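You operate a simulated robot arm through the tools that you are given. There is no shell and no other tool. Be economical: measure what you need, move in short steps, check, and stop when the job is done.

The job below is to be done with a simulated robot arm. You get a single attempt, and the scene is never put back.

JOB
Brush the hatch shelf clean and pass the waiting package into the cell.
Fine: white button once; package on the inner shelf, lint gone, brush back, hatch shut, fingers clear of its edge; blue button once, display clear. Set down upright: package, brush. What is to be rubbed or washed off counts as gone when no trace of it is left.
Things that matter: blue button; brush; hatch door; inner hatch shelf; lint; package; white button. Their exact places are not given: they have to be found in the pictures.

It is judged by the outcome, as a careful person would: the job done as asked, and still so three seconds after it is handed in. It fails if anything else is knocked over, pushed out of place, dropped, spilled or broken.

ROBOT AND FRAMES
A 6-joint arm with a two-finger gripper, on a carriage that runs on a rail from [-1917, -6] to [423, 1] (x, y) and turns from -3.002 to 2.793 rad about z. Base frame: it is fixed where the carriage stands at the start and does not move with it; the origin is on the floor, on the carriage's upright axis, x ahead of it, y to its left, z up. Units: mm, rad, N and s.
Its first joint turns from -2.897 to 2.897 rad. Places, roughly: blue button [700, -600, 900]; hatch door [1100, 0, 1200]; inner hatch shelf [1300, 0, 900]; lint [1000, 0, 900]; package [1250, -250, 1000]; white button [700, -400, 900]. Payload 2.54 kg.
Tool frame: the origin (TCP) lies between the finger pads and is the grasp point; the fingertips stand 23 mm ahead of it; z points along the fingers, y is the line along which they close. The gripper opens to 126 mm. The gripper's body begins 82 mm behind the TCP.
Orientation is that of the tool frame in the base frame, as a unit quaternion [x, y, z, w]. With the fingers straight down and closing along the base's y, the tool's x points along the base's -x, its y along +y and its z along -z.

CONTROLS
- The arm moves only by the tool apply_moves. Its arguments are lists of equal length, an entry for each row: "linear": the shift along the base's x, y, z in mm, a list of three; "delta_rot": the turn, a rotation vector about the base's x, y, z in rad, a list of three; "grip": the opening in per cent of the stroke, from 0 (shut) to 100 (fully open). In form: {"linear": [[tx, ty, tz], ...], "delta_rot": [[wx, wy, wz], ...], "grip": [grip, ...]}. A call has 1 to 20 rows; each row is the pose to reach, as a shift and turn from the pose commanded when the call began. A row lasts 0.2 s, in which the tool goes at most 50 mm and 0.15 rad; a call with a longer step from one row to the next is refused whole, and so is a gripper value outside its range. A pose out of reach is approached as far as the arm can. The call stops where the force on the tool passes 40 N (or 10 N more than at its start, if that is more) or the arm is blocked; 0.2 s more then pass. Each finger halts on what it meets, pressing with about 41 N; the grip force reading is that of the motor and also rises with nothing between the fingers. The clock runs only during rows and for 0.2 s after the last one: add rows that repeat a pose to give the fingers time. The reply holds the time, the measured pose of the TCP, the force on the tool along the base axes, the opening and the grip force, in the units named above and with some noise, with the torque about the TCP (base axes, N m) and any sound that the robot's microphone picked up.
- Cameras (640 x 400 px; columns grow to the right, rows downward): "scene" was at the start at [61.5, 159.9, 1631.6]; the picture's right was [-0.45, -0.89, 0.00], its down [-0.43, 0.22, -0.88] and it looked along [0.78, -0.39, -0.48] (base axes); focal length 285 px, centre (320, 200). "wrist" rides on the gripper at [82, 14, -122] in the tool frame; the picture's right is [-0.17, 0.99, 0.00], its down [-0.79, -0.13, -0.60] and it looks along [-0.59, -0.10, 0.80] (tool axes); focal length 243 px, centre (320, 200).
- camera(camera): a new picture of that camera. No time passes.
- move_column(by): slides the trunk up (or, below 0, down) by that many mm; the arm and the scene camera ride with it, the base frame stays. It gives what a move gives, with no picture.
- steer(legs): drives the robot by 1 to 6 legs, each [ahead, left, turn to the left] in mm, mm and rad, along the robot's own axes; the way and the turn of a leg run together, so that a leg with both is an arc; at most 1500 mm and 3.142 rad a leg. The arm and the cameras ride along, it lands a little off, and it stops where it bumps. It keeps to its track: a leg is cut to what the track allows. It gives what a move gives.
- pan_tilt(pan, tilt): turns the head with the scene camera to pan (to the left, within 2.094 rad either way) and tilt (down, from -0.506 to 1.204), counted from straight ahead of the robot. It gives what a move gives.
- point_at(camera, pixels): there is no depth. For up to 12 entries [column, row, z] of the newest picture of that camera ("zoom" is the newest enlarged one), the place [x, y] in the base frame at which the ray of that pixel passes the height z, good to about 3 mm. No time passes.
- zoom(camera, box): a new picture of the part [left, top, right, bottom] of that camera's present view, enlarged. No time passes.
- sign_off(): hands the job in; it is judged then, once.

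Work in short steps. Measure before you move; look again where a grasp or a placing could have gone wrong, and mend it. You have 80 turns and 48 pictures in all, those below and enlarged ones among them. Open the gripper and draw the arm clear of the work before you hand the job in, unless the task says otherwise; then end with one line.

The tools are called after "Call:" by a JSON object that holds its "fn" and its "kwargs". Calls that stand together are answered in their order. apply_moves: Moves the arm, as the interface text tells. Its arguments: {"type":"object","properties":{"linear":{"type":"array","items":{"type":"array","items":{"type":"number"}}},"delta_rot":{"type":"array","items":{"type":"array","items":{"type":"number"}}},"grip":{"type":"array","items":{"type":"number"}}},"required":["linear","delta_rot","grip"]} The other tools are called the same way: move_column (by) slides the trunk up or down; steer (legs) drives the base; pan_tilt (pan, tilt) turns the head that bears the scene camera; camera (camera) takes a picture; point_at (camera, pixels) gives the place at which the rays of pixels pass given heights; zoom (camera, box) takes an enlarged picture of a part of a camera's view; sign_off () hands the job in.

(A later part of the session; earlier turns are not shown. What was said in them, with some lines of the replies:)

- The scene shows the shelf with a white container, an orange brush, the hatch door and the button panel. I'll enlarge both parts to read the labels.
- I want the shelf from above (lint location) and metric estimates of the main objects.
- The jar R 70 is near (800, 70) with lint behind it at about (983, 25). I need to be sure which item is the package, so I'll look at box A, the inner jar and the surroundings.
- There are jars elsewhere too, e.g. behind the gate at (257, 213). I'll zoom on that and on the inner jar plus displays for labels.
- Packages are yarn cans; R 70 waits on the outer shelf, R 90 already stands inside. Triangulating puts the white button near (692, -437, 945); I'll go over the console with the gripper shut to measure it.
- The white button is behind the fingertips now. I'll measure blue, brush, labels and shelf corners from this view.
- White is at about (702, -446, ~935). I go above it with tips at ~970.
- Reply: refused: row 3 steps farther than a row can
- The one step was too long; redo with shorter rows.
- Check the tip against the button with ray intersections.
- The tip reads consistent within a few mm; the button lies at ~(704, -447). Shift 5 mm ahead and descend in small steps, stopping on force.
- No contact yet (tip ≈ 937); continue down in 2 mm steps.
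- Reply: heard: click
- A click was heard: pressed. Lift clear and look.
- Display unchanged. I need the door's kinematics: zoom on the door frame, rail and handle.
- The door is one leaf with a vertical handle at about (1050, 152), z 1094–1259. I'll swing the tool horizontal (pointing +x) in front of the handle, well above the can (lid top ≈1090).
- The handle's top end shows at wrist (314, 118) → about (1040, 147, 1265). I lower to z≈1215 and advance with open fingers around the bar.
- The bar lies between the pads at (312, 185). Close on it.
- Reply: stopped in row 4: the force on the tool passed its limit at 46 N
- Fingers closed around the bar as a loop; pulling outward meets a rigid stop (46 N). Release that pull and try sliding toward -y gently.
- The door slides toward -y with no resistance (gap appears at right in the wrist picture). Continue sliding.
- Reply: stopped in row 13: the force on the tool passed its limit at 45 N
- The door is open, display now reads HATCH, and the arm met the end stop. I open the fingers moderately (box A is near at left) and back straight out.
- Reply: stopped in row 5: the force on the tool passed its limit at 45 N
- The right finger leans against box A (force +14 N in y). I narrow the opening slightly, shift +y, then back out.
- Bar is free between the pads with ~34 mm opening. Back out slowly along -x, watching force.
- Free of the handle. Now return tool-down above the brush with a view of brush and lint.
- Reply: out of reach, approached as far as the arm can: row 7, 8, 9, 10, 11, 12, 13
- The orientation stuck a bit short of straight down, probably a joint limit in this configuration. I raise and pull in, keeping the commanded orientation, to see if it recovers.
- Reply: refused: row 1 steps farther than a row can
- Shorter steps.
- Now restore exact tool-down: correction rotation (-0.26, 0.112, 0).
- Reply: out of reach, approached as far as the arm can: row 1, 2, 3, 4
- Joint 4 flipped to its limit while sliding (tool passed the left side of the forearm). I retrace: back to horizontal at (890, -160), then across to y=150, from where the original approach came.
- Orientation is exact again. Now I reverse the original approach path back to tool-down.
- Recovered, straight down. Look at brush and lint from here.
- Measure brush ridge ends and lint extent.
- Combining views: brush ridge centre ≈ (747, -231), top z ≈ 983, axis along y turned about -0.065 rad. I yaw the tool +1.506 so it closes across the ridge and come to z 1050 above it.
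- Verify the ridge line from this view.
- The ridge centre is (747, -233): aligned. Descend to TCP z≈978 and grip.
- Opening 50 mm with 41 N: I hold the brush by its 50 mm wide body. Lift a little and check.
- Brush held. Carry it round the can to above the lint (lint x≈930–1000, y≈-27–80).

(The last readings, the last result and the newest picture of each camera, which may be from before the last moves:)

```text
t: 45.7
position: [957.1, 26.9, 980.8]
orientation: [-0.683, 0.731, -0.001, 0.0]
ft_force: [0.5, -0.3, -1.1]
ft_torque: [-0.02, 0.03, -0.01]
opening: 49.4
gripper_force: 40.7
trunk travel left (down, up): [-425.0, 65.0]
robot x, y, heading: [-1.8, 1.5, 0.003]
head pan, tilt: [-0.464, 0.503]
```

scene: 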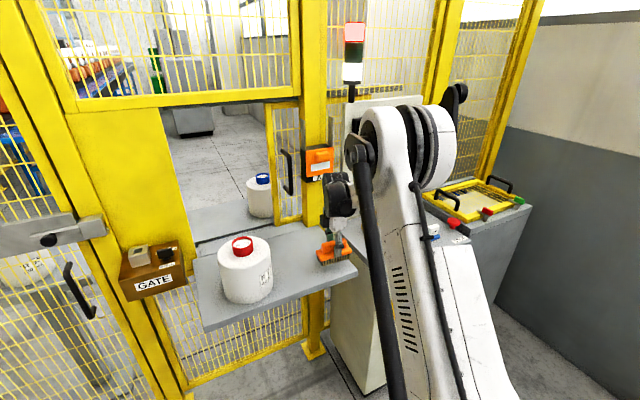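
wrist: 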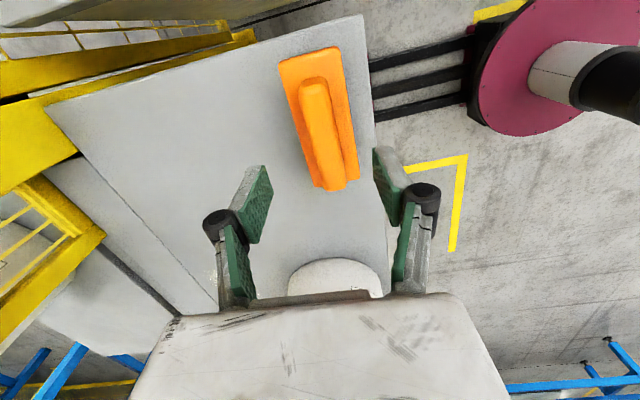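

Now lower until light contact (2 mm below resting height) and stroke in x.

Call:
{"fn": "apply_moves", "kwargs": {"linear": [[0, 0, -3], [0, 0, -6], [20, 0, -6], [40, 0, -6], [55, 0, -6], [35, 0, -6], [15, 0, -6], [-5, 0, -6], [15, 0, -6], [35, 0, -6], [55, 0, -6], [35, 0, -6], [15, 0, -6], [-5, 0, -6]], "delta_rot": [[0, 0, 0], [0, 0, 0], [0, 0, 0], [0, 0, 0], [0, 0, 0], [0, 0, 0], [0, 0, 0], [0, 0, 0], [0, 0, 0], [0, 0, 0], [0, 0, 0], [0, 0, 0], [0, 0, 0], [0, 0, 0]], "grip": [0, 0, 0, 0, 0, 0, 0, 0, 0, 0, 0, 0, 0, 0]}}

```text
t: 48.7
position: [951.8, 26.1, 976.0]
orientation: [-0.683, 0.731, -0.001, 0.0]
ft_force: [-2.6, -0.7, 3.8]
ft_torque: [0.05, -0.01, 0.02]
opening: 49.7
gripper_force: 40.5
out of reach, approached as far as the arm can: row 4, 5, 6, 10, 11, 12
trunk travel left (down, up): [-425.0, 65.0]
robot x, y, heading: [0.9, -2.0, 0.004]
head pan, tilt: [-0.464, 0.503]
```

Contact about 4 N. Before looking, I add cross strokes in y at a few x positions, staying within reach.

Call:
{"fn": "apply_moves", "kwargs": {"linear": [[0, 25, -1], [0, -25, -1], [12, -25, -1], [12, 25, -1], [24, 25, -1], [24, -25, -1], [34, -25, -1], [34, 20, -1], [17, 0, -1], [0, 0, -1], [0, 0, 30], [0, -20, 75], [-20, -30, 120], [-60, -36, 145], [-100, -36, 170], [-140, -36, 190], [-175, -36, 200], [-175, -36, 220], [-175, -36, 220]], "delta_rot": [[0, 0, 0], [0, 0, 0], [0, 0, 0], [0, 0, 0], [0, 0, 0], [0, 0, 0], [0, 0, 0], [0, 0, 0], [0, 0, 0], [0, 0, 0], [0, 0, 0], [0, 0, 0], [0, 0, 0], [0, 0, 0], [0, 0, 0], [0, 0, 0], [0, 0, 0], [0, 0, 0], [0, 0, 0]], "grip": [0, 0, 0, 0, 0, 0, 0, 0, 0, 0, 0, 0, 0, 0, 0, 0, 0, 0, 0]}}

Call:
{"fn": "camera", "kwargs": {"camera": "wrist"}}

```text
refused: row 13 steps farther than a row can; nothing moved
```

```text
15 pictures are left
```

wrist: 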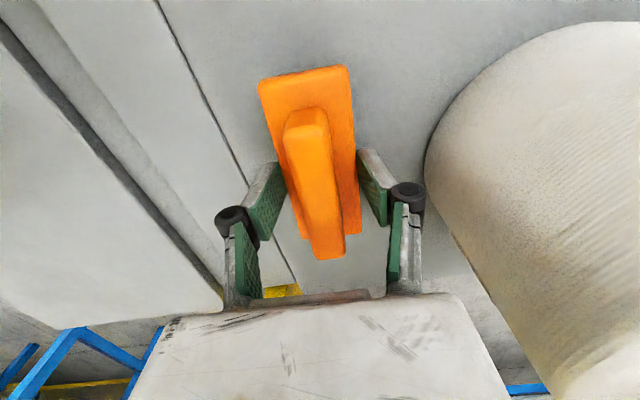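

No lint visible around the brush. Redo with slightly shorter lifts.

Call:
{"fn": "apply_moves", "kwargs": {"linear": [[0, 25, -1], [0, -20, -1], [12, -25, -1], [12, 20, -1], [24, 25, -1], [24, -20, -1], [34, -25, -1], [34, 20, -1], [17, 0, -1], [0, 0, -1], [0, 0, 30], [0, -20, 70], [-15, -30, 110], [-55, -36, 135], [-95, -36, 160], [-135, -36, 180], [-175, -36, 200], [-175, -36, 220], [-175, -36, 220]], "delta_rot": [[0, 0, 0], [0, 0, 0], [0, 0, 0], [0, 0, 0], [0, 0, 0], [0, 0, 0], [0, 0, 0], [0, 0, 0], [0, 0, 0], [0, 0, 0], [0, 0, 0], [0, 0, 0], [0, 0, 0], [0, 0, 0], [0, 0, 0], [0, 0, 0], [0, 0, 0], [0, 0, 0], [0, 0, 0]], "grip": [0, 0, 0, 0, 0, 0, 0, 0, 0, 0, 0, 0, 0, 0, 0, 0, 0, 0, 0]}}

Call:
{"fn": "camera", "kwargs": {"camera": "wrist"}}

```text
t: 52.7
position: [779.3, -7.7, 1193.9]
orientation: [-0.683, 0.731, 0.0, 0.0]
ft_force: [0.4, -0.4, -1.7]
ft_torque: [0.03, 0.04, 0.03]
opening: 49.7
gripper_force: 41.1
trunk travel left (down, up): [-425.0, 65.0]
robot x, y, heading: [2.5, -0.1, 0.005]
head pan, tilt: [-0.464, 0.503]
```

```text
14 pictures are left
```

wrist: 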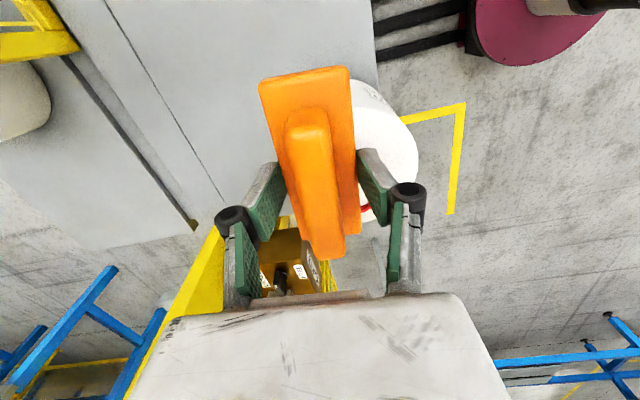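

The shelf where the lint lay, around (217, 120), is clean. Measure the inner shelf from this picture, and return the brush to its place.

Call:
{"fn": "point_at", "kwargs": {"camera": "wrist", "pixels": [[160, 85, 915], [60, 55, 915], [130, 145, 915], [197, 230, 915], [95, 250, 915], [30, 140, 915], [50, 110, 915], [20, 190, 915], [225, 200, 915]]}}

Call:
{"fn": "apply_moves", "kwargs": {"linear": [[-5, -40, 0], [-10, -85, 0], [-16, -130, -5], [-22, -175, -20], [-28, -205, -50], [-31, -224, -95], [-31, -224, -140], [-31, -224, -180], [-31, -224, -205], [-31, -224, -213], [-31, -224, -215], [-31, -224, -215]], "delta_rot": [[0, 0, 0], [0, 0, 0], [0, 0, 0], [0, 0, 0], [0, 0, 0], [0, 0, 0], [0, 0, 0], [0, 0, 0], [0, 0, 0], [0, 0, 0], [0, 0, 0], [0, 0, 0]], "grip": [0, 0, 0, 0, 0, 0, 0, 0, 0, 0, 0, 0]}}

```text
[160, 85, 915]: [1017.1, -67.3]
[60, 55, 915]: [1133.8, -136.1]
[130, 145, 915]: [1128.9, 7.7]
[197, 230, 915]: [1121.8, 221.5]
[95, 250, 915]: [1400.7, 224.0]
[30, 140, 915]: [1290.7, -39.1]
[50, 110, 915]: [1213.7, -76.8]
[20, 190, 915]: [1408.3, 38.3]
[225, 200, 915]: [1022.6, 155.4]
```

```text
t: 55.3
position: [748.2, -234.5, 980.3]
orientation: [-0.683, 0.73, -0.001, 0.0]
ft_force: [0.2, 0.7, -1.7]
ft_torque: [0.01, -0.01, 0.0]
opening: 49.5
gripper_force: 40.8
trunk travel left (down, up): [-425.0, 65.0]
robot x, y, heading: [2.5, 2.6, 0.005]
head pan, tilt: [-0.464, 0.503]
```

Inner shelf spans x≈1130–1400, y up to ≈222; R 90 stands at about (1280, -130). The brush hovers ~2 mm; lower to contact, release and rise.

Call:
{"fn": "apply_moves", "kwargs": {"linear": [[0, 1, -1.5], [0, 1, -3], [0, 1, -3], [0, 1, -3], [0, 1, -3], [0, 1, 20], [0, 1, 60], [0, 1, 100], [0, 1, 140], [0, 1, 140]], "delta_rot": [[0, 0, 0], [0, 0, 0], [0, 0, 0], [0, 0, 0], [0, 0, 0], [0, 0, 0], [0, 0, 0], [0, 0, 0], [0, 0, 0], [0, 0, 0]], "grip": [0, 0, 45, 60, 60, 60, 60, 60, 60, 60]}}

Call:
{"fn": "camera", "kwargs": {"camera": "wrist"}}

```text
t: 57.5
position: [748.4, -232.9, 1119.9]
orientation: [-0.683, 0.731, 0.0, 0.0]
ft_force: [0.5, 0.0, 0.5]
ft_torque: [0.03, 0.02, 0.04]
opening: 75.4
gripper_force: 0.0
trunk travel left (down, up): [-425.0, 65.0]
robot x, y, heading: [2.5, 0.2, 0.004]
head pan, tilt: [-0.464, 0.503]
```

```text
13 pictures are left
```

wrist: 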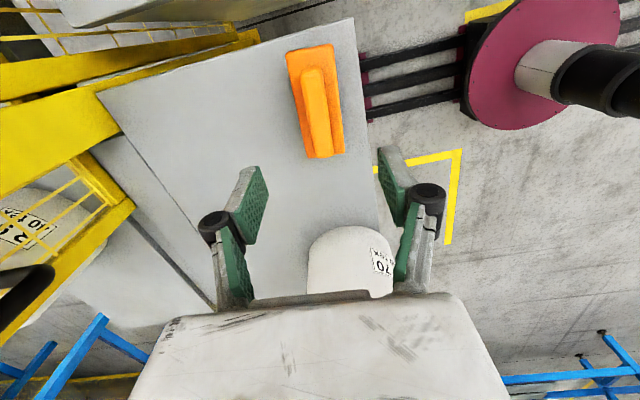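

Brush is back upright. Now yaw back to 0 and rise to a viewpoint over the can.

Call:
{"fn": "apply_moves", "kwargs": {"linear": [[-14, 10, 26], [-28, 25, 52], [-42, 45, 78], [-56, 70, 104], [-72, 100, 130], [-88, 130, 156], [-105, 160, 182], [-122, 190, 208], [-140, 220, 234], [-158, 250, 260], [-175, 275, 280], [-188, 293, 280], [-188, 293, 280]], "delta_rot": [[0, 0, -0.13], [0, 0, -0.26], [0, 0, -0.39], [0, 0, -0.52], [0, 0, -0.65], [0, 0, -0.78], [0, 0, -0.91], [0, 0, -1.04], [0, 0, -1.17], [0, 0, -1.3], [0, 0, -1.43], [0, 0, -1.506], [0, 0, -1.506]], "grip": [60, 65, 70, 70, 75, 75, 80, 80, 80, 80, 80, 80, 80]}}

Call:
{"fn": "steer", "kwargs": {"legs": [[200, 0, 0]]}}

Call:
{"fn": "move_column", "kwargs": {"by": -150}}

Call:
{"fn": "camera", "kwargs": {"camera": "scene"}}

```text
t: 60.3
position: [560.3, 61.0, 1400.5]
orientation: [0.002, 1.0, -0.001, 0.0]
ft_force: [-0.3, 0.2, -0.5]
ft_torque: [0.02, -0.02, -0.01]
opening: 100.5
gripper_force: 0.0
trunk travel left (down, up): [-425.0, 65.0]
robot x, y, heading: [1.1, 0.3, 0.005]
head pan, tilt: [-0.464, 0.503]
```

```text
t: 61.9
position: [762.4, 63.8, 1400.0]
orientation: [0.0, 1.0, -0.001, 0.0]
ft_force: [0.4, -0.5, -0.8]
ft_torque: [-0.01, 0.01, 0.01]
opening: 100.6
gripper_force: 0.1
trunk travel left (down, up): [-425.0, 65.0]
robot x, y, heading: [199.3, 2.7, 0.01]
head pan, tilt: [-0.464, 0.503]
```

```text
t: 63.6
position: [761.2, 63.8, 1249.9]
orientation: [0.0, 1.0, -0.001, 0.0]
ft_force: [-0.5, 0.8, 0.4]
ft_torque: [-0.01, -0.01, -0.01]
opening: 100.7
gripper_force: 0.0
trunk travel left (down, up): [-275.0, 215.0]
robot x, y, heading: [200.2, -0.3, 0.01]
head pan, tilt: [-0.464, 0.503]
```

```text
12 pictures are left
```

scene: 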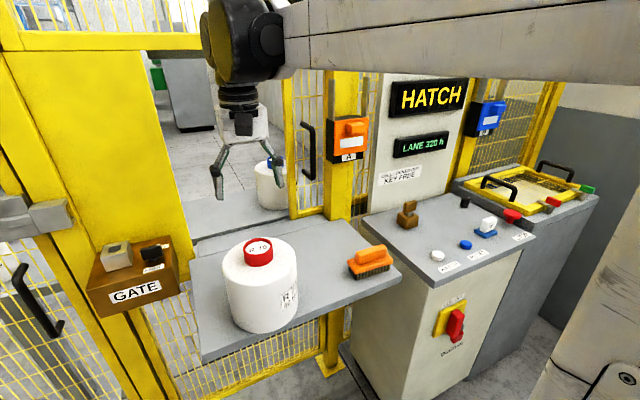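

Clear view. Measure the lid and can from this closer picture.

Call:
{"fn": "point_at", "kwargs": {"camera": "scene", "pixels": [[258, 245, 1103], [258, 245, 1090], [245, 246, 1103], [273, 244, 1103], [260, 267, 1065], [224, 268, 1065], [297, 258, 1065], [263, 333, 920]]}}

Call:
{"fn": "zoom", "kwargs": {"camera": "scene", "box": [190, 215, 330, 345]}}

```text
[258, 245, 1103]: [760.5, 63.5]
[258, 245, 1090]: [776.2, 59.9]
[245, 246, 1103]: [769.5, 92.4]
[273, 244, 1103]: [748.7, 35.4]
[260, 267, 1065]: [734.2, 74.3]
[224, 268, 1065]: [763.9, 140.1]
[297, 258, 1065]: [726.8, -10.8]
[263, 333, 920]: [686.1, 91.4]
```

```text
3.08 times, centred on (260, 280) of scene
```

zoom: 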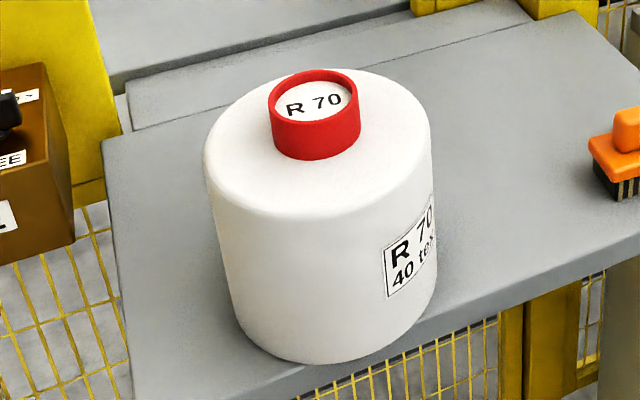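

Estimates of the lid differ a bit; the wrist camera directly above will settle it.

Call:
{"fn": "camera", "kwargs": {"camera": "wrist"}}

```text
10 pictures are left
```

wrist: 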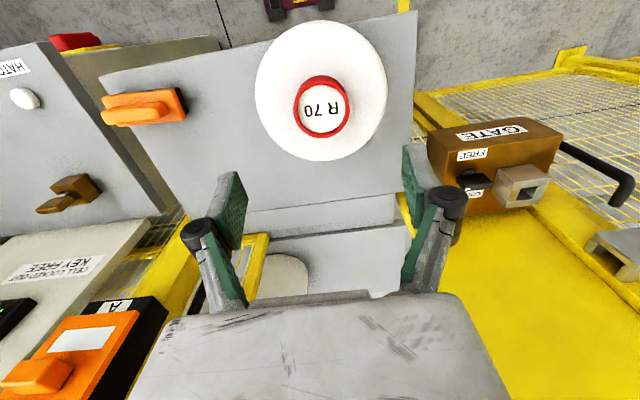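

Call:
{"fn": "point_at", "kwargs": {"camera": "wrist", "pixels": [[325, 108, 1110], [325, 108, 1095], [325, 108, 1080], [300, 110, 1095], [350, 106, 1095], [321, 152, 1065], [257, 100, 1065], [386, 88, 1065]]}}

Call:
{"fn": "point_at", "kwargs": {"camera": "scene", "pixels": [[257.6, 247, 1110], [257.6, 247, 1095], [257.6, 247, 1080]]}}

```text
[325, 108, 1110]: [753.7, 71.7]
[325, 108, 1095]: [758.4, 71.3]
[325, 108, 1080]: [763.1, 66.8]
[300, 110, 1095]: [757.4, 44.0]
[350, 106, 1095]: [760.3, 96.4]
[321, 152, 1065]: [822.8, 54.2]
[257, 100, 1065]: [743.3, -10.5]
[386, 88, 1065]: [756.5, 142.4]
```

```text
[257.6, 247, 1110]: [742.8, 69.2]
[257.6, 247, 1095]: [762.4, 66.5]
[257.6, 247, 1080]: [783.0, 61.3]
```

Both rays meet at lid centre (757, 69), top z≈1100, diameter ≈55; the lint area behind is clean. I'll tilt the tool 0.785 rad forward (so the arm can reach through the hatch from outside) and lower the fingers astride the lid.

Call:
{"fn": "apply_moves", "kwargs": {"linear": [[0, 2, -10], [-2, 3, -20], [-4, 4, -35], [-4, 5, -50], [-4, 5, -75], [-4, 5, -100], [-4, 5, -125], [-4, 5, -142], [-4, 5, -150], [-4, 5, -150]], "delta_rot": [[0, -0.13, 0], [0, -0.26, 0], [0, -0.39, 0], [0, -0.52, 0], [0, -0.65, 0], [0, -0.785, 0], [0, -0.785, 0], [0, -0.785, 0], [0, -0.785, 0], [0, -0.785, 0]], "grip": [80, 80, 80, 80, 80, 80, 80, 80, 80, 80]}}

Call:
{"fn": "zoom", "kwargs": {"camera": "scene", "box": [170, 180, 340, 340]}}

```text
t: 65.8
position: [757.9, 68.3, 1099.5]
orientation: [0.0, 0.924, -0.001, 0.383]
ft_force: [0.1, -0.2, -0.4]
ft_torque: [-0.02, 0.04, -0.01]
opening: 100.7
gripper_force: 0.1
trunk travel left (down, up): [-275.0, 215.0]
robot x, y, heading: [200.1, -1.7, 0.008]
head pan, tilt: [-0.464, 0.503]
```

```text
2.50 times, centred on (255, 260) of scene
```

zoom: 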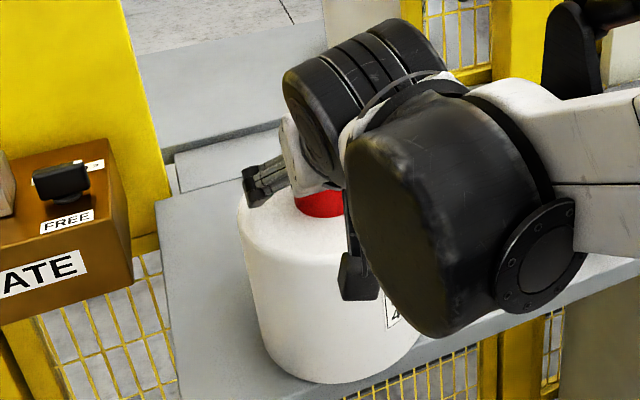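

Fingers straddle the lid. Close and lift 5 then 30 mm.

Call:
{"fn": "apply_moves", "kwargs": {"linear": [[0, 0, 0], [0, 0, 0], [0, 0, 0], [0, 0, 0], [0, 0, 0]], "delta_rot": [[0, 0, 0], [0, 0, 0], [0, 0, 0], [0, 0, 0], [0, 0, 0]], "grip": [50, 25, 0, 0, 0]}}

Call:
{"fn": "apply_moves", "kwargs": {"linear": [[0, 0, 4], [0, 0, 8], [0, 0, 16], [0, 0, 30], [0, 0, 40], [0, 0, 40]], "delta_rot": [[0, 0, 0], [0, 0, 0], [0, 0, 0], [0, 0, 0], [0, 0, 0], [0, 0, 0]], "grip": [0, 0, 0, 0, 0, 0]}}

Call:
{"fn": "zoom", "kwargs": {"camera": "scene", "box": [170, 150, 350, 340]}}

```text
t: 67.0
position: [756.9, 67.2, 1100.1]
orientation: [0.0, 0.924, -0.001, 0.382]
ft_force: [0.7, -6.0, 1.2]
ft_torque: [-0.19, 0.11, 0.06]
opening: 60.6
gripper_force: 41.1
trunk travel left (down, up): [-275.0, 215.0]
robot x, y, heading: [205.3, 0.7, 0.007]
head pan, tilt: [-0.464, 0.503]
```

```text
t: 68.4
position: [757.8, 68.8, 1140.9]
orientation: [0.0, 0.924, -0.001, 0.383]
ft_force: [0.2, -0.5, -11.6]
ft_torque: [0.04, 0.01, 0.0]
opening: 60.6
gripper_force: 40.3
trunk travel left (down, up): [-275.0, 215.0]
robot x, y, heading: [202.2, 1.6, 0.007]
head pan, tilt: [-0.464, 0.503]
```

```text
2.11 times, centred on (260, 245) of scene
```

zoom: 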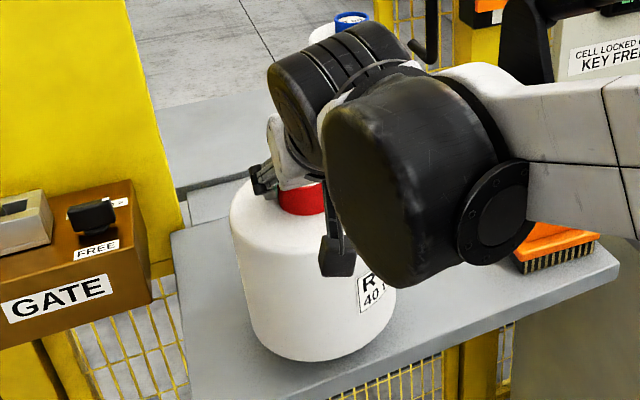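

The can is held upright (11.6 N). I shift y to 90 and drive the base ahead 205 mm, then reach through with the arm.

Call:
{"fn": "apply_moves", "kwargs": {"linear": [[0, 11, 0], [0, 22, 0], [0, 22, 0]], "delta_rot": [[0, 0, 0], [0, 0, 0], [0, 0, 0]], "grip": [0, 0, 0]}}

Call:
{"fn": "steer", "kwargs": {"legs": [[205, 0, 0]]}}

Call:
{"fn": "camera", "kwargs": {"camera": "scene"}}

```text
t: 69.2
position: [758.3, 91.3, 1139.9]
orientation: [0.001, 0.924, -0.001, 0.382]
ft_force: [-0.4, 0.1, -11.3]
ft_torque: [-0.03, 0.01, -0.04]
opening: 60.1
gripper_force: 40.9
trunk travel left (down, up): [-275.0, 215.0]
robot x, y, heading: [206.0, 2.9, 0.006]
head pan, tilt: [-0.464, 0.503]
```

```text
t: 70.8
position: [958.6, 92.3, 1139.6]
orientation: [0.001, 0.924, -0.001, 0.382]
ft_force: [-0.3, -0.3, -11.8]
ft_torque: [0.01, 0.02, 0.04]
opening: 60.1
gripper_force: 40.7
trunk travel left (down, up): [-275.0, 215.0]
robot x, y, heading: [403.5, 2.2, 0.008]
head pan, tilt: [-0.464, 0.503]
```

```text
7 pictures are left
```

scene: 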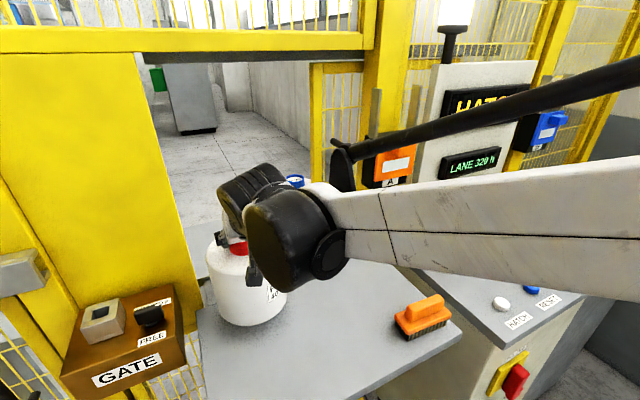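

Path looks free: forearm lies right of the can, opening spans well. Advance the arm through the hatch in 20 mm rows.

Call:
{"fn": "apply_moves", "kwargs": {"linear": [[20, 0, 0], [40, 0, 0], [60, 0, 0], [80, 0, 0], [100, 0, 0], [120, 0, 0], [140, 0, 0], [160, 0, 0], [180, 0, 0], [180, 0, 0]], "delta_rot": [[0, 0, 0], [0, 0, 0], [0, 0, 0], [0, 0, 0], [0, 0, 0], [0, 0, 0], [0, 0, 0], [0, 0, 0], [0, 0, 0], [0, 0, 0]], "grip": [0, 0, 0, 0, 0, 0, 0, 0, 0, 0]}}

Call:
{"fn": "camera", "kwargs": {"camera": "scene"}}

```text
t: 73.0
position: [1138.3, 93.4, 1138.5]
orientation: [0.001, 0.924, -0.001, 0.382]
ft_force: [0.0, 0.2, -12.3]
ft_torque: [0.02, 0.03, 0.0]
opening: 60.4
gripper_force: 40.8
trunk travel left (down, up): [-275.0, 215.0]
robot x, y, heading: [401.8, 1.8, 0.005]
head pan, tilt: [-0.464, 0.503]
```

```text
6 pictures are left
```

scene: 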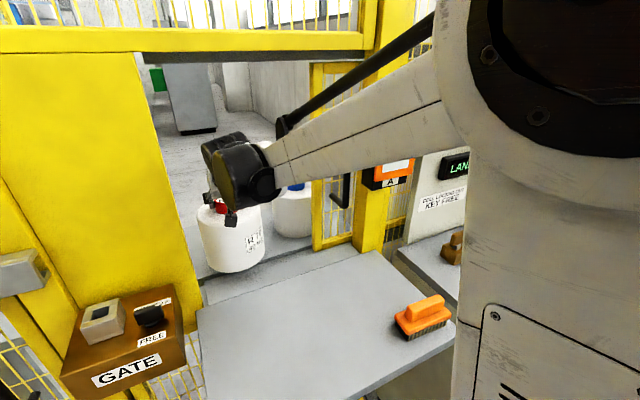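

Good clearance on both sides, outer shelf clean. Advance 97 mm more, then lower 34 mm.

Call:
{"fn": "apply_moves", "kwargs": {"linear": [[20, -1, 0], [40, -1, 0], [60, -2, 0], [80, -2, 0], [97, -3, 0], [97, -3, 0], [97, -3, -10], [97, -3, -20], [97, -3, -28], [97, -3, -33], [97, -3, -33]], "delta_rot": [[0, 0, 0], [0, 0, 0], [0, 0, 0], [0, 0, 0], [0, 0, 0], [0, 0, 0], [0, 0, 0], [0, 0, 0], [0, 0, 0], [0, 0, 0], [0, 0, 0]], "grip": [0, 0, 0, 0, 0, 0, 0, 0, 0, 0, 0]}}

```text
t: 75.4
position: [1235.6, 89.4, 1106.3]
orientation: [0.0, 0.924, -0.001, 0.382]
ft_force: [-1.0, 0.1, -12.0]
ft_torque: [-0.01, 0.01, -0.01]
opening: 60.2
gripper_force: 40.8
trunk travel left (down, up): [-275.0, 215.0]
robot x, y, heading: [400.0, 3.9, 0.011]
head pan, tilt: [-0.464, 0.503]
```

Still hanging; lower in 1.5 mm steps until the load is taken.

Call:
{"fn": "apply_moves", "kwargs": {"linear": [[0, 0, -1.5], [0, 0, -3], [0, 0, -4.5], [0, 0, -6], [0, 0, -7]], "delta_rot": [[0, 0, 0], [0, 0, 0], [0, 0, 0], [0, 0, 0], [0, 0, 0]], "grip": [0, 0, 0, 0, 0]}}

```text
t: 76.6
position: [1234.8, 88.5, 1100.2]
orientation: [0.001, 0.924, -0.001, 0.382]
ft_force: [1.2, -1.3, -3.3]
ft_torque: [0.55, 0.05, 0.0]
opening: 60.5
gripper_force: 41.4
trunk travel left (down, up): [-275.0, 215.0]
robot x, y, heading: [402.7, 1.5, 0.008]
head pan, tilt: [-0.464, 0.503]
```

Load transferred onto the inner shelf. Open, rise above the lid, and withdraw.

Call:
{"fn": "apply_moves", "kwargs": {"linear": [[0, 0, -0.5], [0, 0, -0.5], [0, 0, 0], [0, 0, 25], [0, 0, 60], [-30, -5, 75], [-70, -10, 80], [-110, -15, 80], [-150, -20, 80], [-190, -25, 80], [-230, -30, 80], [-270, -35, 80], [-310, -35, 80], [-330, -35, 80]], "delta_rot": [[0, 0, 0], [0, 0, 0], [0, 0, 0], [0, 0, 0], [0, 0, 0], [0, 0, 0], [0, 0, 0], [0, 0, 0], [0, 0, 0], [0, 0, 0], [0, 0, 0], [0, 0, 0], [0, 0, 0], [0, 0, 0]], "grip": [60, 75, 75, 75, 75, 75, 75, 60, 40, 20, 10, 0, 0, 0]}}

Call:
{"fn": "camera", "kwargs": {"camera": "scene"}}

```text
t: 79.6
position: [905.6, 55.7, 1180.3]
orientation: [0.001, 0.924, -0.001, 0.382]
ft_force: [-0.3, -0.3, -0.8]
ft_torque: [0.01, 0.01, -0.01]
opening: 0.0
gripper_force: 28.4
trunk travel left (down, up): [-275.0, 215.0]
robot x, y, heading: [404.4, 1.8, 0.009]
head pan, tilt: [-0.464, 0.503]
```

```text
5 pictures are left
```

scene: 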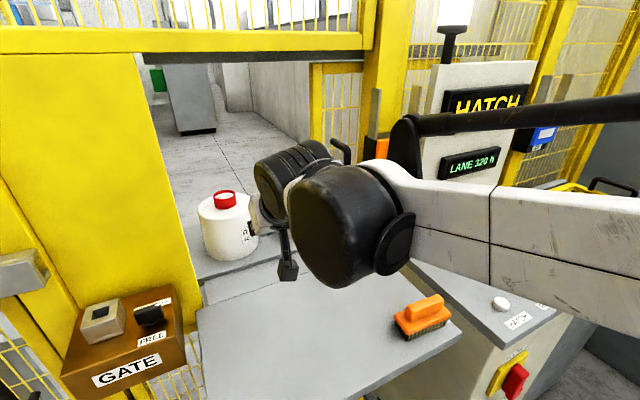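

R 70 stands upright on the inner shelf and shelf/brush are fine. Now to the door handle (≈(1037, -188)): pre-position in front of it, fingers 35 mm open.

Call:
{"fn": "apply_moves", "kwargs": {"linear": [[5, -35, 5], [10, -75, 10], [15, -115, 10], [20, -155, 10], [25, -195, 10], [35, -225, 10], [45, -243, 10], [45, -243, 10]], "delta_rot": [[0, 0, 0], [0, 0, 0], [0, 0, 0], [0, 0, 0], [0, 0, 0], [0, 0, 0], [0, 0, 0], [0, 0, 0]], "grip": [10, 20, 28, 28, 28, 28, 28, 28]}}

Call:
{"fn": "camera", "kwargs": {"camera": "wrist"}}

```text
t: 81.4
position: [950.0, -189.9, 1190.0]
orientation: [-0.001, 0.924, 0.001, 0.382]
ft_force: [-0.6, 0.4, -0.1]
ft_torque: [-0.01, 0.0, -0.03]
opening: 35.2
gripper_force: 0.0
trunk travel left (down, up): [-275.0, 215.0]
robot x, y, heading: [405.1, -0.3, 0.008]
head pan, tilt: [-0.464, 0.503]
```

```text
4 pictures are left
```

wrist: 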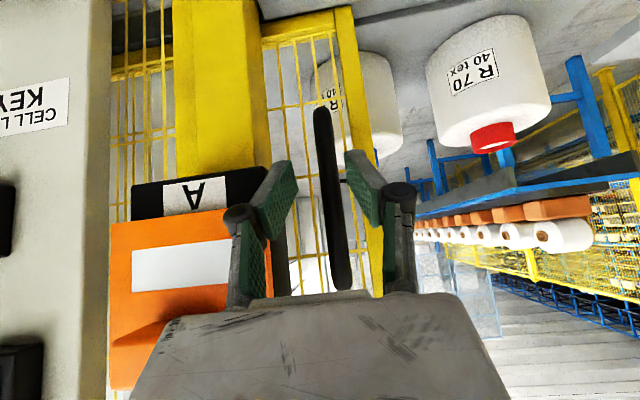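

Handle bar computed at y≈-188, z 1089–1264, x≈1037. Advance around it and close.

Call:
{"fn": "apply_moves", "kwargs": {"linear": [[25, 2, 0], [50, 2, 0], [70, 2, 0], [80, 2, 0], [88, 2, 0], [88, 2, 0], [88, 2, 0], [88, 2, 0]], "delta_rot": [[0, 0, 0], [0, 0, 0], [0, 0, 0], [0, 0, 0], [0, 0, 0], [0, 0, 0], [0, 0, 0], [0, 0, 0]], "grip": [28, 28, 28, 28, 28, 10, 0, 0]}}

```text
t: 83.2
position: [1038.8, -187.8, 1189.5]
orientation: [0.001, 0.924, -0.001, 0.383]
ft_force: [14.3, -1.2, 3.3]
ft_torque: [-0.06, 0.16, 0.06]
opening: 6.0
gripper_force: 28.3
trunk travel left (down, up): [-275.0, 215.0]
robot x, y, heading: [403.5, -1.1, 0.013]
head pan, tilt: [-0.464, 0.503]
```

Hooked (fx 14 N). Relieve 5 mm in x and slide toward +y.

Call:
{"fn": "apply_moves", "kwargs": {"linear": [[4, 0, 0], [5, 10, 0], [5, 35, 0], [5, 65, 0], [5, 95, 0], [5, 125, 0], [5, 155, 0], [5, 185, 0], [5, 215, 0], [5, 245, 0], [5, 270, 0], [5, 290, 0], [5, 305, 0], [5, 315, 0]], "delta_rot": [[0, 0, 0], [0, 0, 0], [0, 0, 0], [0, 0, 0], [0, 0, 0], [0, 0, 0], [0, 0, 0], [0, 0, 0], [0, 0, 0], [0, 0, 0], [0, 0, 0], [0, 0, 0], [0, 0, 0], [0, 0, 0]], "grip": [0, 0, 0, 0, 0, 0, 0, 0, 0, 0, 0, 0, 0, 0]}}

```text
t: 86.2
position: [1042.7, 128.0, 1190.2]
orientation: [0.001, 0.924, 0.0, 0.382]
ft_force: [-1.0, 0.1, 0.6]
ft_torque: [0.03, 0.03, 0.01]
opening: 0.0
gripper_force: 27.8
trunk travel left (down, up): [-275.0, 215.0]
robot x, y, heading: [401.1, 3.3, 0.007]
head pan, tilt: [-0.464, 0.503]
```

Continue to the closing stop.

Call:
{"fn": "apply_moves", "kwargs": {"linear": [[0, 6, 0], [0, 12, 0], [0, 17, 0], [0, 22, 0], [0, 27, 0], [0, 32, 0], [0, 37, 0], [0, 42, 0]], "delta_rot": [[0, 0, 0], [0, 0, 0], [0, 0, 0], [0, 0, 0], [0, 0, 0], [0, 0, 0], [0, 0, 0], [0, 0, 0]], "grip": [0, 0, 0, 0, 0, 0, 0, 0]}}

```text
t: 87.6
position: [1043.6, 150.9, 1190.6]
orientation: [0.004, 0.924, -0.005, 0.382]
ft_force: [3.7, -13.1, 0.6]
ft_torque: [-0.03, 0.17, 0.28]
opening: 0.0
gripper_force: 27.8
trunk travel left (down, up): [-275.0, 215.0]
robot x, y, heading: [398.2, -1.3, 0.002]
head pan, tilt: [-0.464, 0.503]
stopped in row 6: the force on the tool passed its limit at 44 N (the readings are from after the stop); the commanded pose is now the measured one
```

Door hits its closed stop at y≈151. Open the fingers and back out.

Call:
{"fn": "apply_moves", "kwargs": {"linear": [[0, -2, 0], [0, -2, 0], [0, -2, 0], [-10, -2, 0], [-40, -2, 0], [-80, -2, 0], [-120, -2, 10], [-160, -2, 20], [-200, -2, 40]], "delta_rot": [[0, 0, 0], [0, 0, 0], [0, 0, 0], [0, 0, 0], [0, 0, 0], [0, 0, 0], [0, 0, 0], [0, 0, 0], [0, 0, 0]], "grip": [20, 38, 38, 38, 38, 38, 38, 38, 38]}}

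Call:
{"fn": "camera", "kwargs": {"camera": "scene"}}

```text
t: 89.6
position: [842.7, 151.8, 1231.3]
orientation: [0.002, 0.924, -0.003, 0.382]
ft_force: [0.6, 0.6, -0.5]
ft_torque: [0.01, 0.02, 0.01]
opening: 48.0
gripper_force: 0.0
trunk travel left (down, up): [-275.0, 215.0]
robot x, y, heading: [405.8, -0.6, 0.005]
head pan, tilt: [-0.464, 0.503]
```

```text
3 pictures are left
```

scene: 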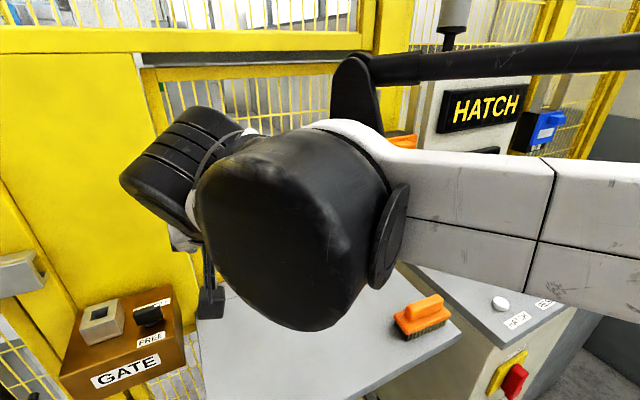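

Door appears shut. Bring the tool straight down, rise, then drive back 400 mm and restore the column.

Call:
{"fn": "apply_moves", "kwargs": {"linear": [[-12, -15, 10], [-24, -30, 20], [-36, -45, 30], [-48, -60, 40], [-60, -75, 50], [-72, -90, 60], [-80, -100, 70], [-80, -100, 70]], "delta_rot": [[0, 0.13, 0], [0, 0.26, 0], [0, 0.39, 0], [0, 0.52, 0], [0, 0.65, 0], [0, 0.785, 0], [0, 0.785, 0], [0, 0.785, 0]], "grip": [20, 10, 0, 0, 0, 0, 0, 0]}}

Call:
{"fn": "steer", "kwargs": {"legs": [[-402, 0, 0]]}}

Call:
{"fn": "move_column", "kwargs": {"by": 150}}

```text
t: 91.4
position: [763.8, 51.0, 1300.2]
orientation: [0.001, 1.0, -0.006, 0.0]
ft_force: [-0.4, 0.3, -0.4]
ft_torque: [0.02, -0.06, -0.03]
opening: 0.0
gripper_force: 28.4
trunk travel left (down, up): [-275.0, 215.0]
robot x, y, heading: [404.3, -1.9, 0.009]
head pan, tilt: [-0.464, 0.503]
```

```text
t: 93.9
position: [359.9, 52.1, 1300.0]
orientation: [0.0, 1.0, -0.005, 0.001]
ft_force: [-0.1, 0.2, -0.4]
ft_torque: [-0.01, 0.01, 0.0]
opening: 0.2
gripper_force: 28.2
trunk travel left (down, up): [-275.0, 215.0]
robot x, y, heading: [-3.9, 4.2, 0.011]
head pan, tilt: [-0.464, 0.503]
```

```text
t: 95.7
position: [359.0, 52.1, 1450.0]
orientation: [-0.001, 1.0, -0.004, -0.001]
ft_force: [-0.4, 0.5, -0.1]
ft_torque: [-0.03, 0.03, 0.0]
opening: 0.0
gripper_force: 28.3
trunk travel left (down, up): [-425.0, 65.0]
robot x, y, heading: [-2.6, -0.5, 0.01]
head pan, tilt: [-0.464, 0.503]
```

Move over the console beside the blue button for one checking picture.

Call:
{"fn": "apply_moves", "kwargs": {"linear": [[15, -35, -18], [30, -70, -36], [45, -105, -54], [60, -140, -72], [75, -175, -90], [90, -210, -108], [105, -245, -126], [120, -280, -144], [135, -315, -162], [150, -350, -180], [165, -385, -198], [180, -420, -216], [197, -455, -234], [213, -485, -255], [228, -510, -275], [241, -525, -295], [241, -525, -300]], "delta_rot": [[0, 0, 0], [0, 0, 0], [0, 0, 0], [0, 0, 0], [0, 0, 0], [0, 0, 0], [0, 0, 0], [0, 0, 0], [0, 0, 0], [0, 0, 0], [0, 0, 0], [0, 0, 0], [0, 0, 0], [0, 0, 0], [0, 0, 0], [0, 0, 0], [0, 0, 0]], "grip": [0, 0, 0, 0, 0, 0, 0, 0, 0, 0, 0, 0, 0, 0, 0, 0, 0]}}

Call:
{"fn": "camera", "kwargs": {"camera": "wrist"}}

```text
t: 99.3
position: [600.4, -473.3, 1149.4]
orientation: [-0.001, 1.0, -0.005, -0.001]
ft_force: [0.5, -0.4, -0.9]
ft_torque: [0.01, 0.01, -0.02]
opening: 0.0
gripper_force: 28.6
trunk travel left (down, up): [-425.0, 65.0]
robot x, y, heading: [-1.0, 0.1, 0.005]
head pan, tilt: [-0.464, 0.503]
```

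```text
2 pictures are left
```

wrist: 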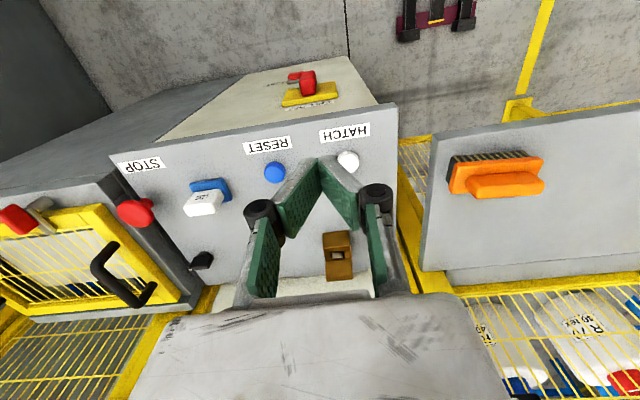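

Call:
{"fn": "point_at", "kwargs": {"camera": "wrist", "pixels": [[275, 172, 933], [348, 160, 933]]}}

```text
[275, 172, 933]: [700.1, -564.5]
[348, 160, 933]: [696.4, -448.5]
```

Blue at ≈(703, -563), white cross-check within 6 mm of the pressed spot. Go above and then descend.

Call:
{"fn": "apply_moves", "kwargs": {"linear": [[20, -18, -25], [40, -36, -50], [60, -54, -75], [80, -72, -100], [103, -90, -125], [103, -90, -155], [103, -90, -174], [103, -90, -182], [103, -90, -186], [103, -90, -188]], "delta_rot": [[0, 0, 0], [0, 0, 0], [0, 0, 0], [0, 0, 0], [0, 0, 0], [0, 0, 0], [0, 0, 0], [0, 0, 0], [0, 0, 0], [0, 0, 0]], "grip": [0, 0, 0, 0, 0, 0, 0, 0, 0, 0]}}

Call:
{"fn": "apply_moves", "kwargs": {"linear": [[0, 0, -2], [0, 0, -4], [0, 0, -6], [0, 0, -8], [0, 0, -10]], "delta_rot": [[0, 0, 0], [0, 0, 0], [0, 0, 0], [0, 0, 0], [0, 0, 0]], "grip": [0, 0, 0, 0, 0]}}

```text
t: 101.5
position: [702.4, -563.0, 962.6]
orientation: [-0.001, 1.0, -0.004, 0.0]
ft_force: [-0.2, 0.4, 0.0]
ft_torque: [0.04, -0.01, 0.01]
opening: 0.1
gripper_force: 28.3
trunk travel left (down, up): [-425.0, 65.0]
robot x, y, heading: [-0.4, -2.9, 0.01]
head pan, tilt: [-0.464, 0.503]
```

```text
t: 102.7
position: [703.0, -562.8, 952.6]
orientation: [0.0, 1.0, -0.004, -0.001]
ft_force: [1.0, -0.6, 3.4]
ft_torque: [-0.04, -0.01, 0.03]
opening: 0.1
gripper_force: 28.5
trunk travel left (down, up): [-425.0, 65.0]
robot x, y, heading: [1.4, -1.5, 0.005]
head pan, tilt: [-0.464, 0.503]
heard: click
```

A click: blue pressed once. Lift, retreat, open the gripper and look.

Call:
{"fn": "apply_moves", "kwargs": {"linear": [[0, 0, 20], [0, 0, 60], [0, 0, 105], [-15, 10, 150], [-35, 30, 190], [-55, 55, 225], [-75, 75, 260], [-95, 95, 290], [-115, 115, 320], [-115, 115, 350]], "delta_rot": [[0, 0, 0], [0, 0, 0], [0, 0, 0], [0, 0, 0], [0, 0, 0], [0, 0, 0], [0, 0, 0], [0, 0, 0], [0, 0, 0], [0, 0, 0]], "grip": [0, 0, 0, 10, 30, 50, 70, 90, 100, 100]}}

Call:
{"fn": "camera", "kwargs": {"camera": "scene"}}

```text
t: 104.9
position: [585.3, -447.2, 1303.3]
orientation: [-0.001, 1.0, -0.005, 0.0]
ft_force: [0.1, 0.2, -0.2]
ft_torque: [-0.02, 0.03, -0.02]
opening: 126.1
gripper_force: 0.1
trunk travel left (down, up): [-425.0, 65.0]
robot x, y, heading: [0.2, -0.3, 0.011]
head pan, tilt: [-0.464, 0.503]
```

```text
1 pictures are left
```

scene: 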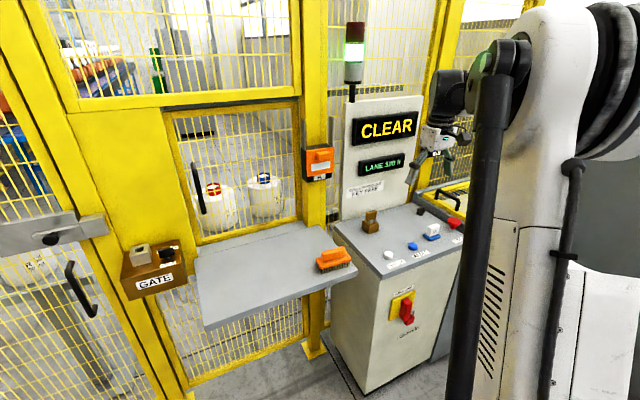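

Display reads CLEAR with the green lamp lit, the door is shut and the brush is back. I use the last picture to check the shelf for lint.

Call:
{"fn": "zoom", "kwargs": {"camera": "scene", "box": [170, 160, 360, 330]}}

```text
2.35 times, centred on (265, 245) of scene
```

zoom: 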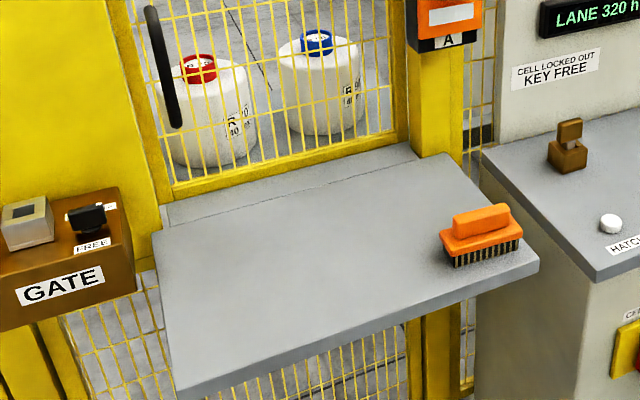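

The shelf is clean, the brush stands upright in its place, R 70 is inside and the hatch is shut. I hand it in.

Call:
{"fn": "sign_off", "kwargs": {}}

```text
The job is handed in.
```

The job is handed in: the lint is gone from the shelf, the R 70 package stands upright on the inner shelf next to R 90, the brush is back in its place and the hatch is shut. The white and blue buttons were each pressed once, and the display reads CLEAR. I took R 70 as the waiting package because it was on the outer shelf, although the rough place given for the package pointed nearer to R 90.
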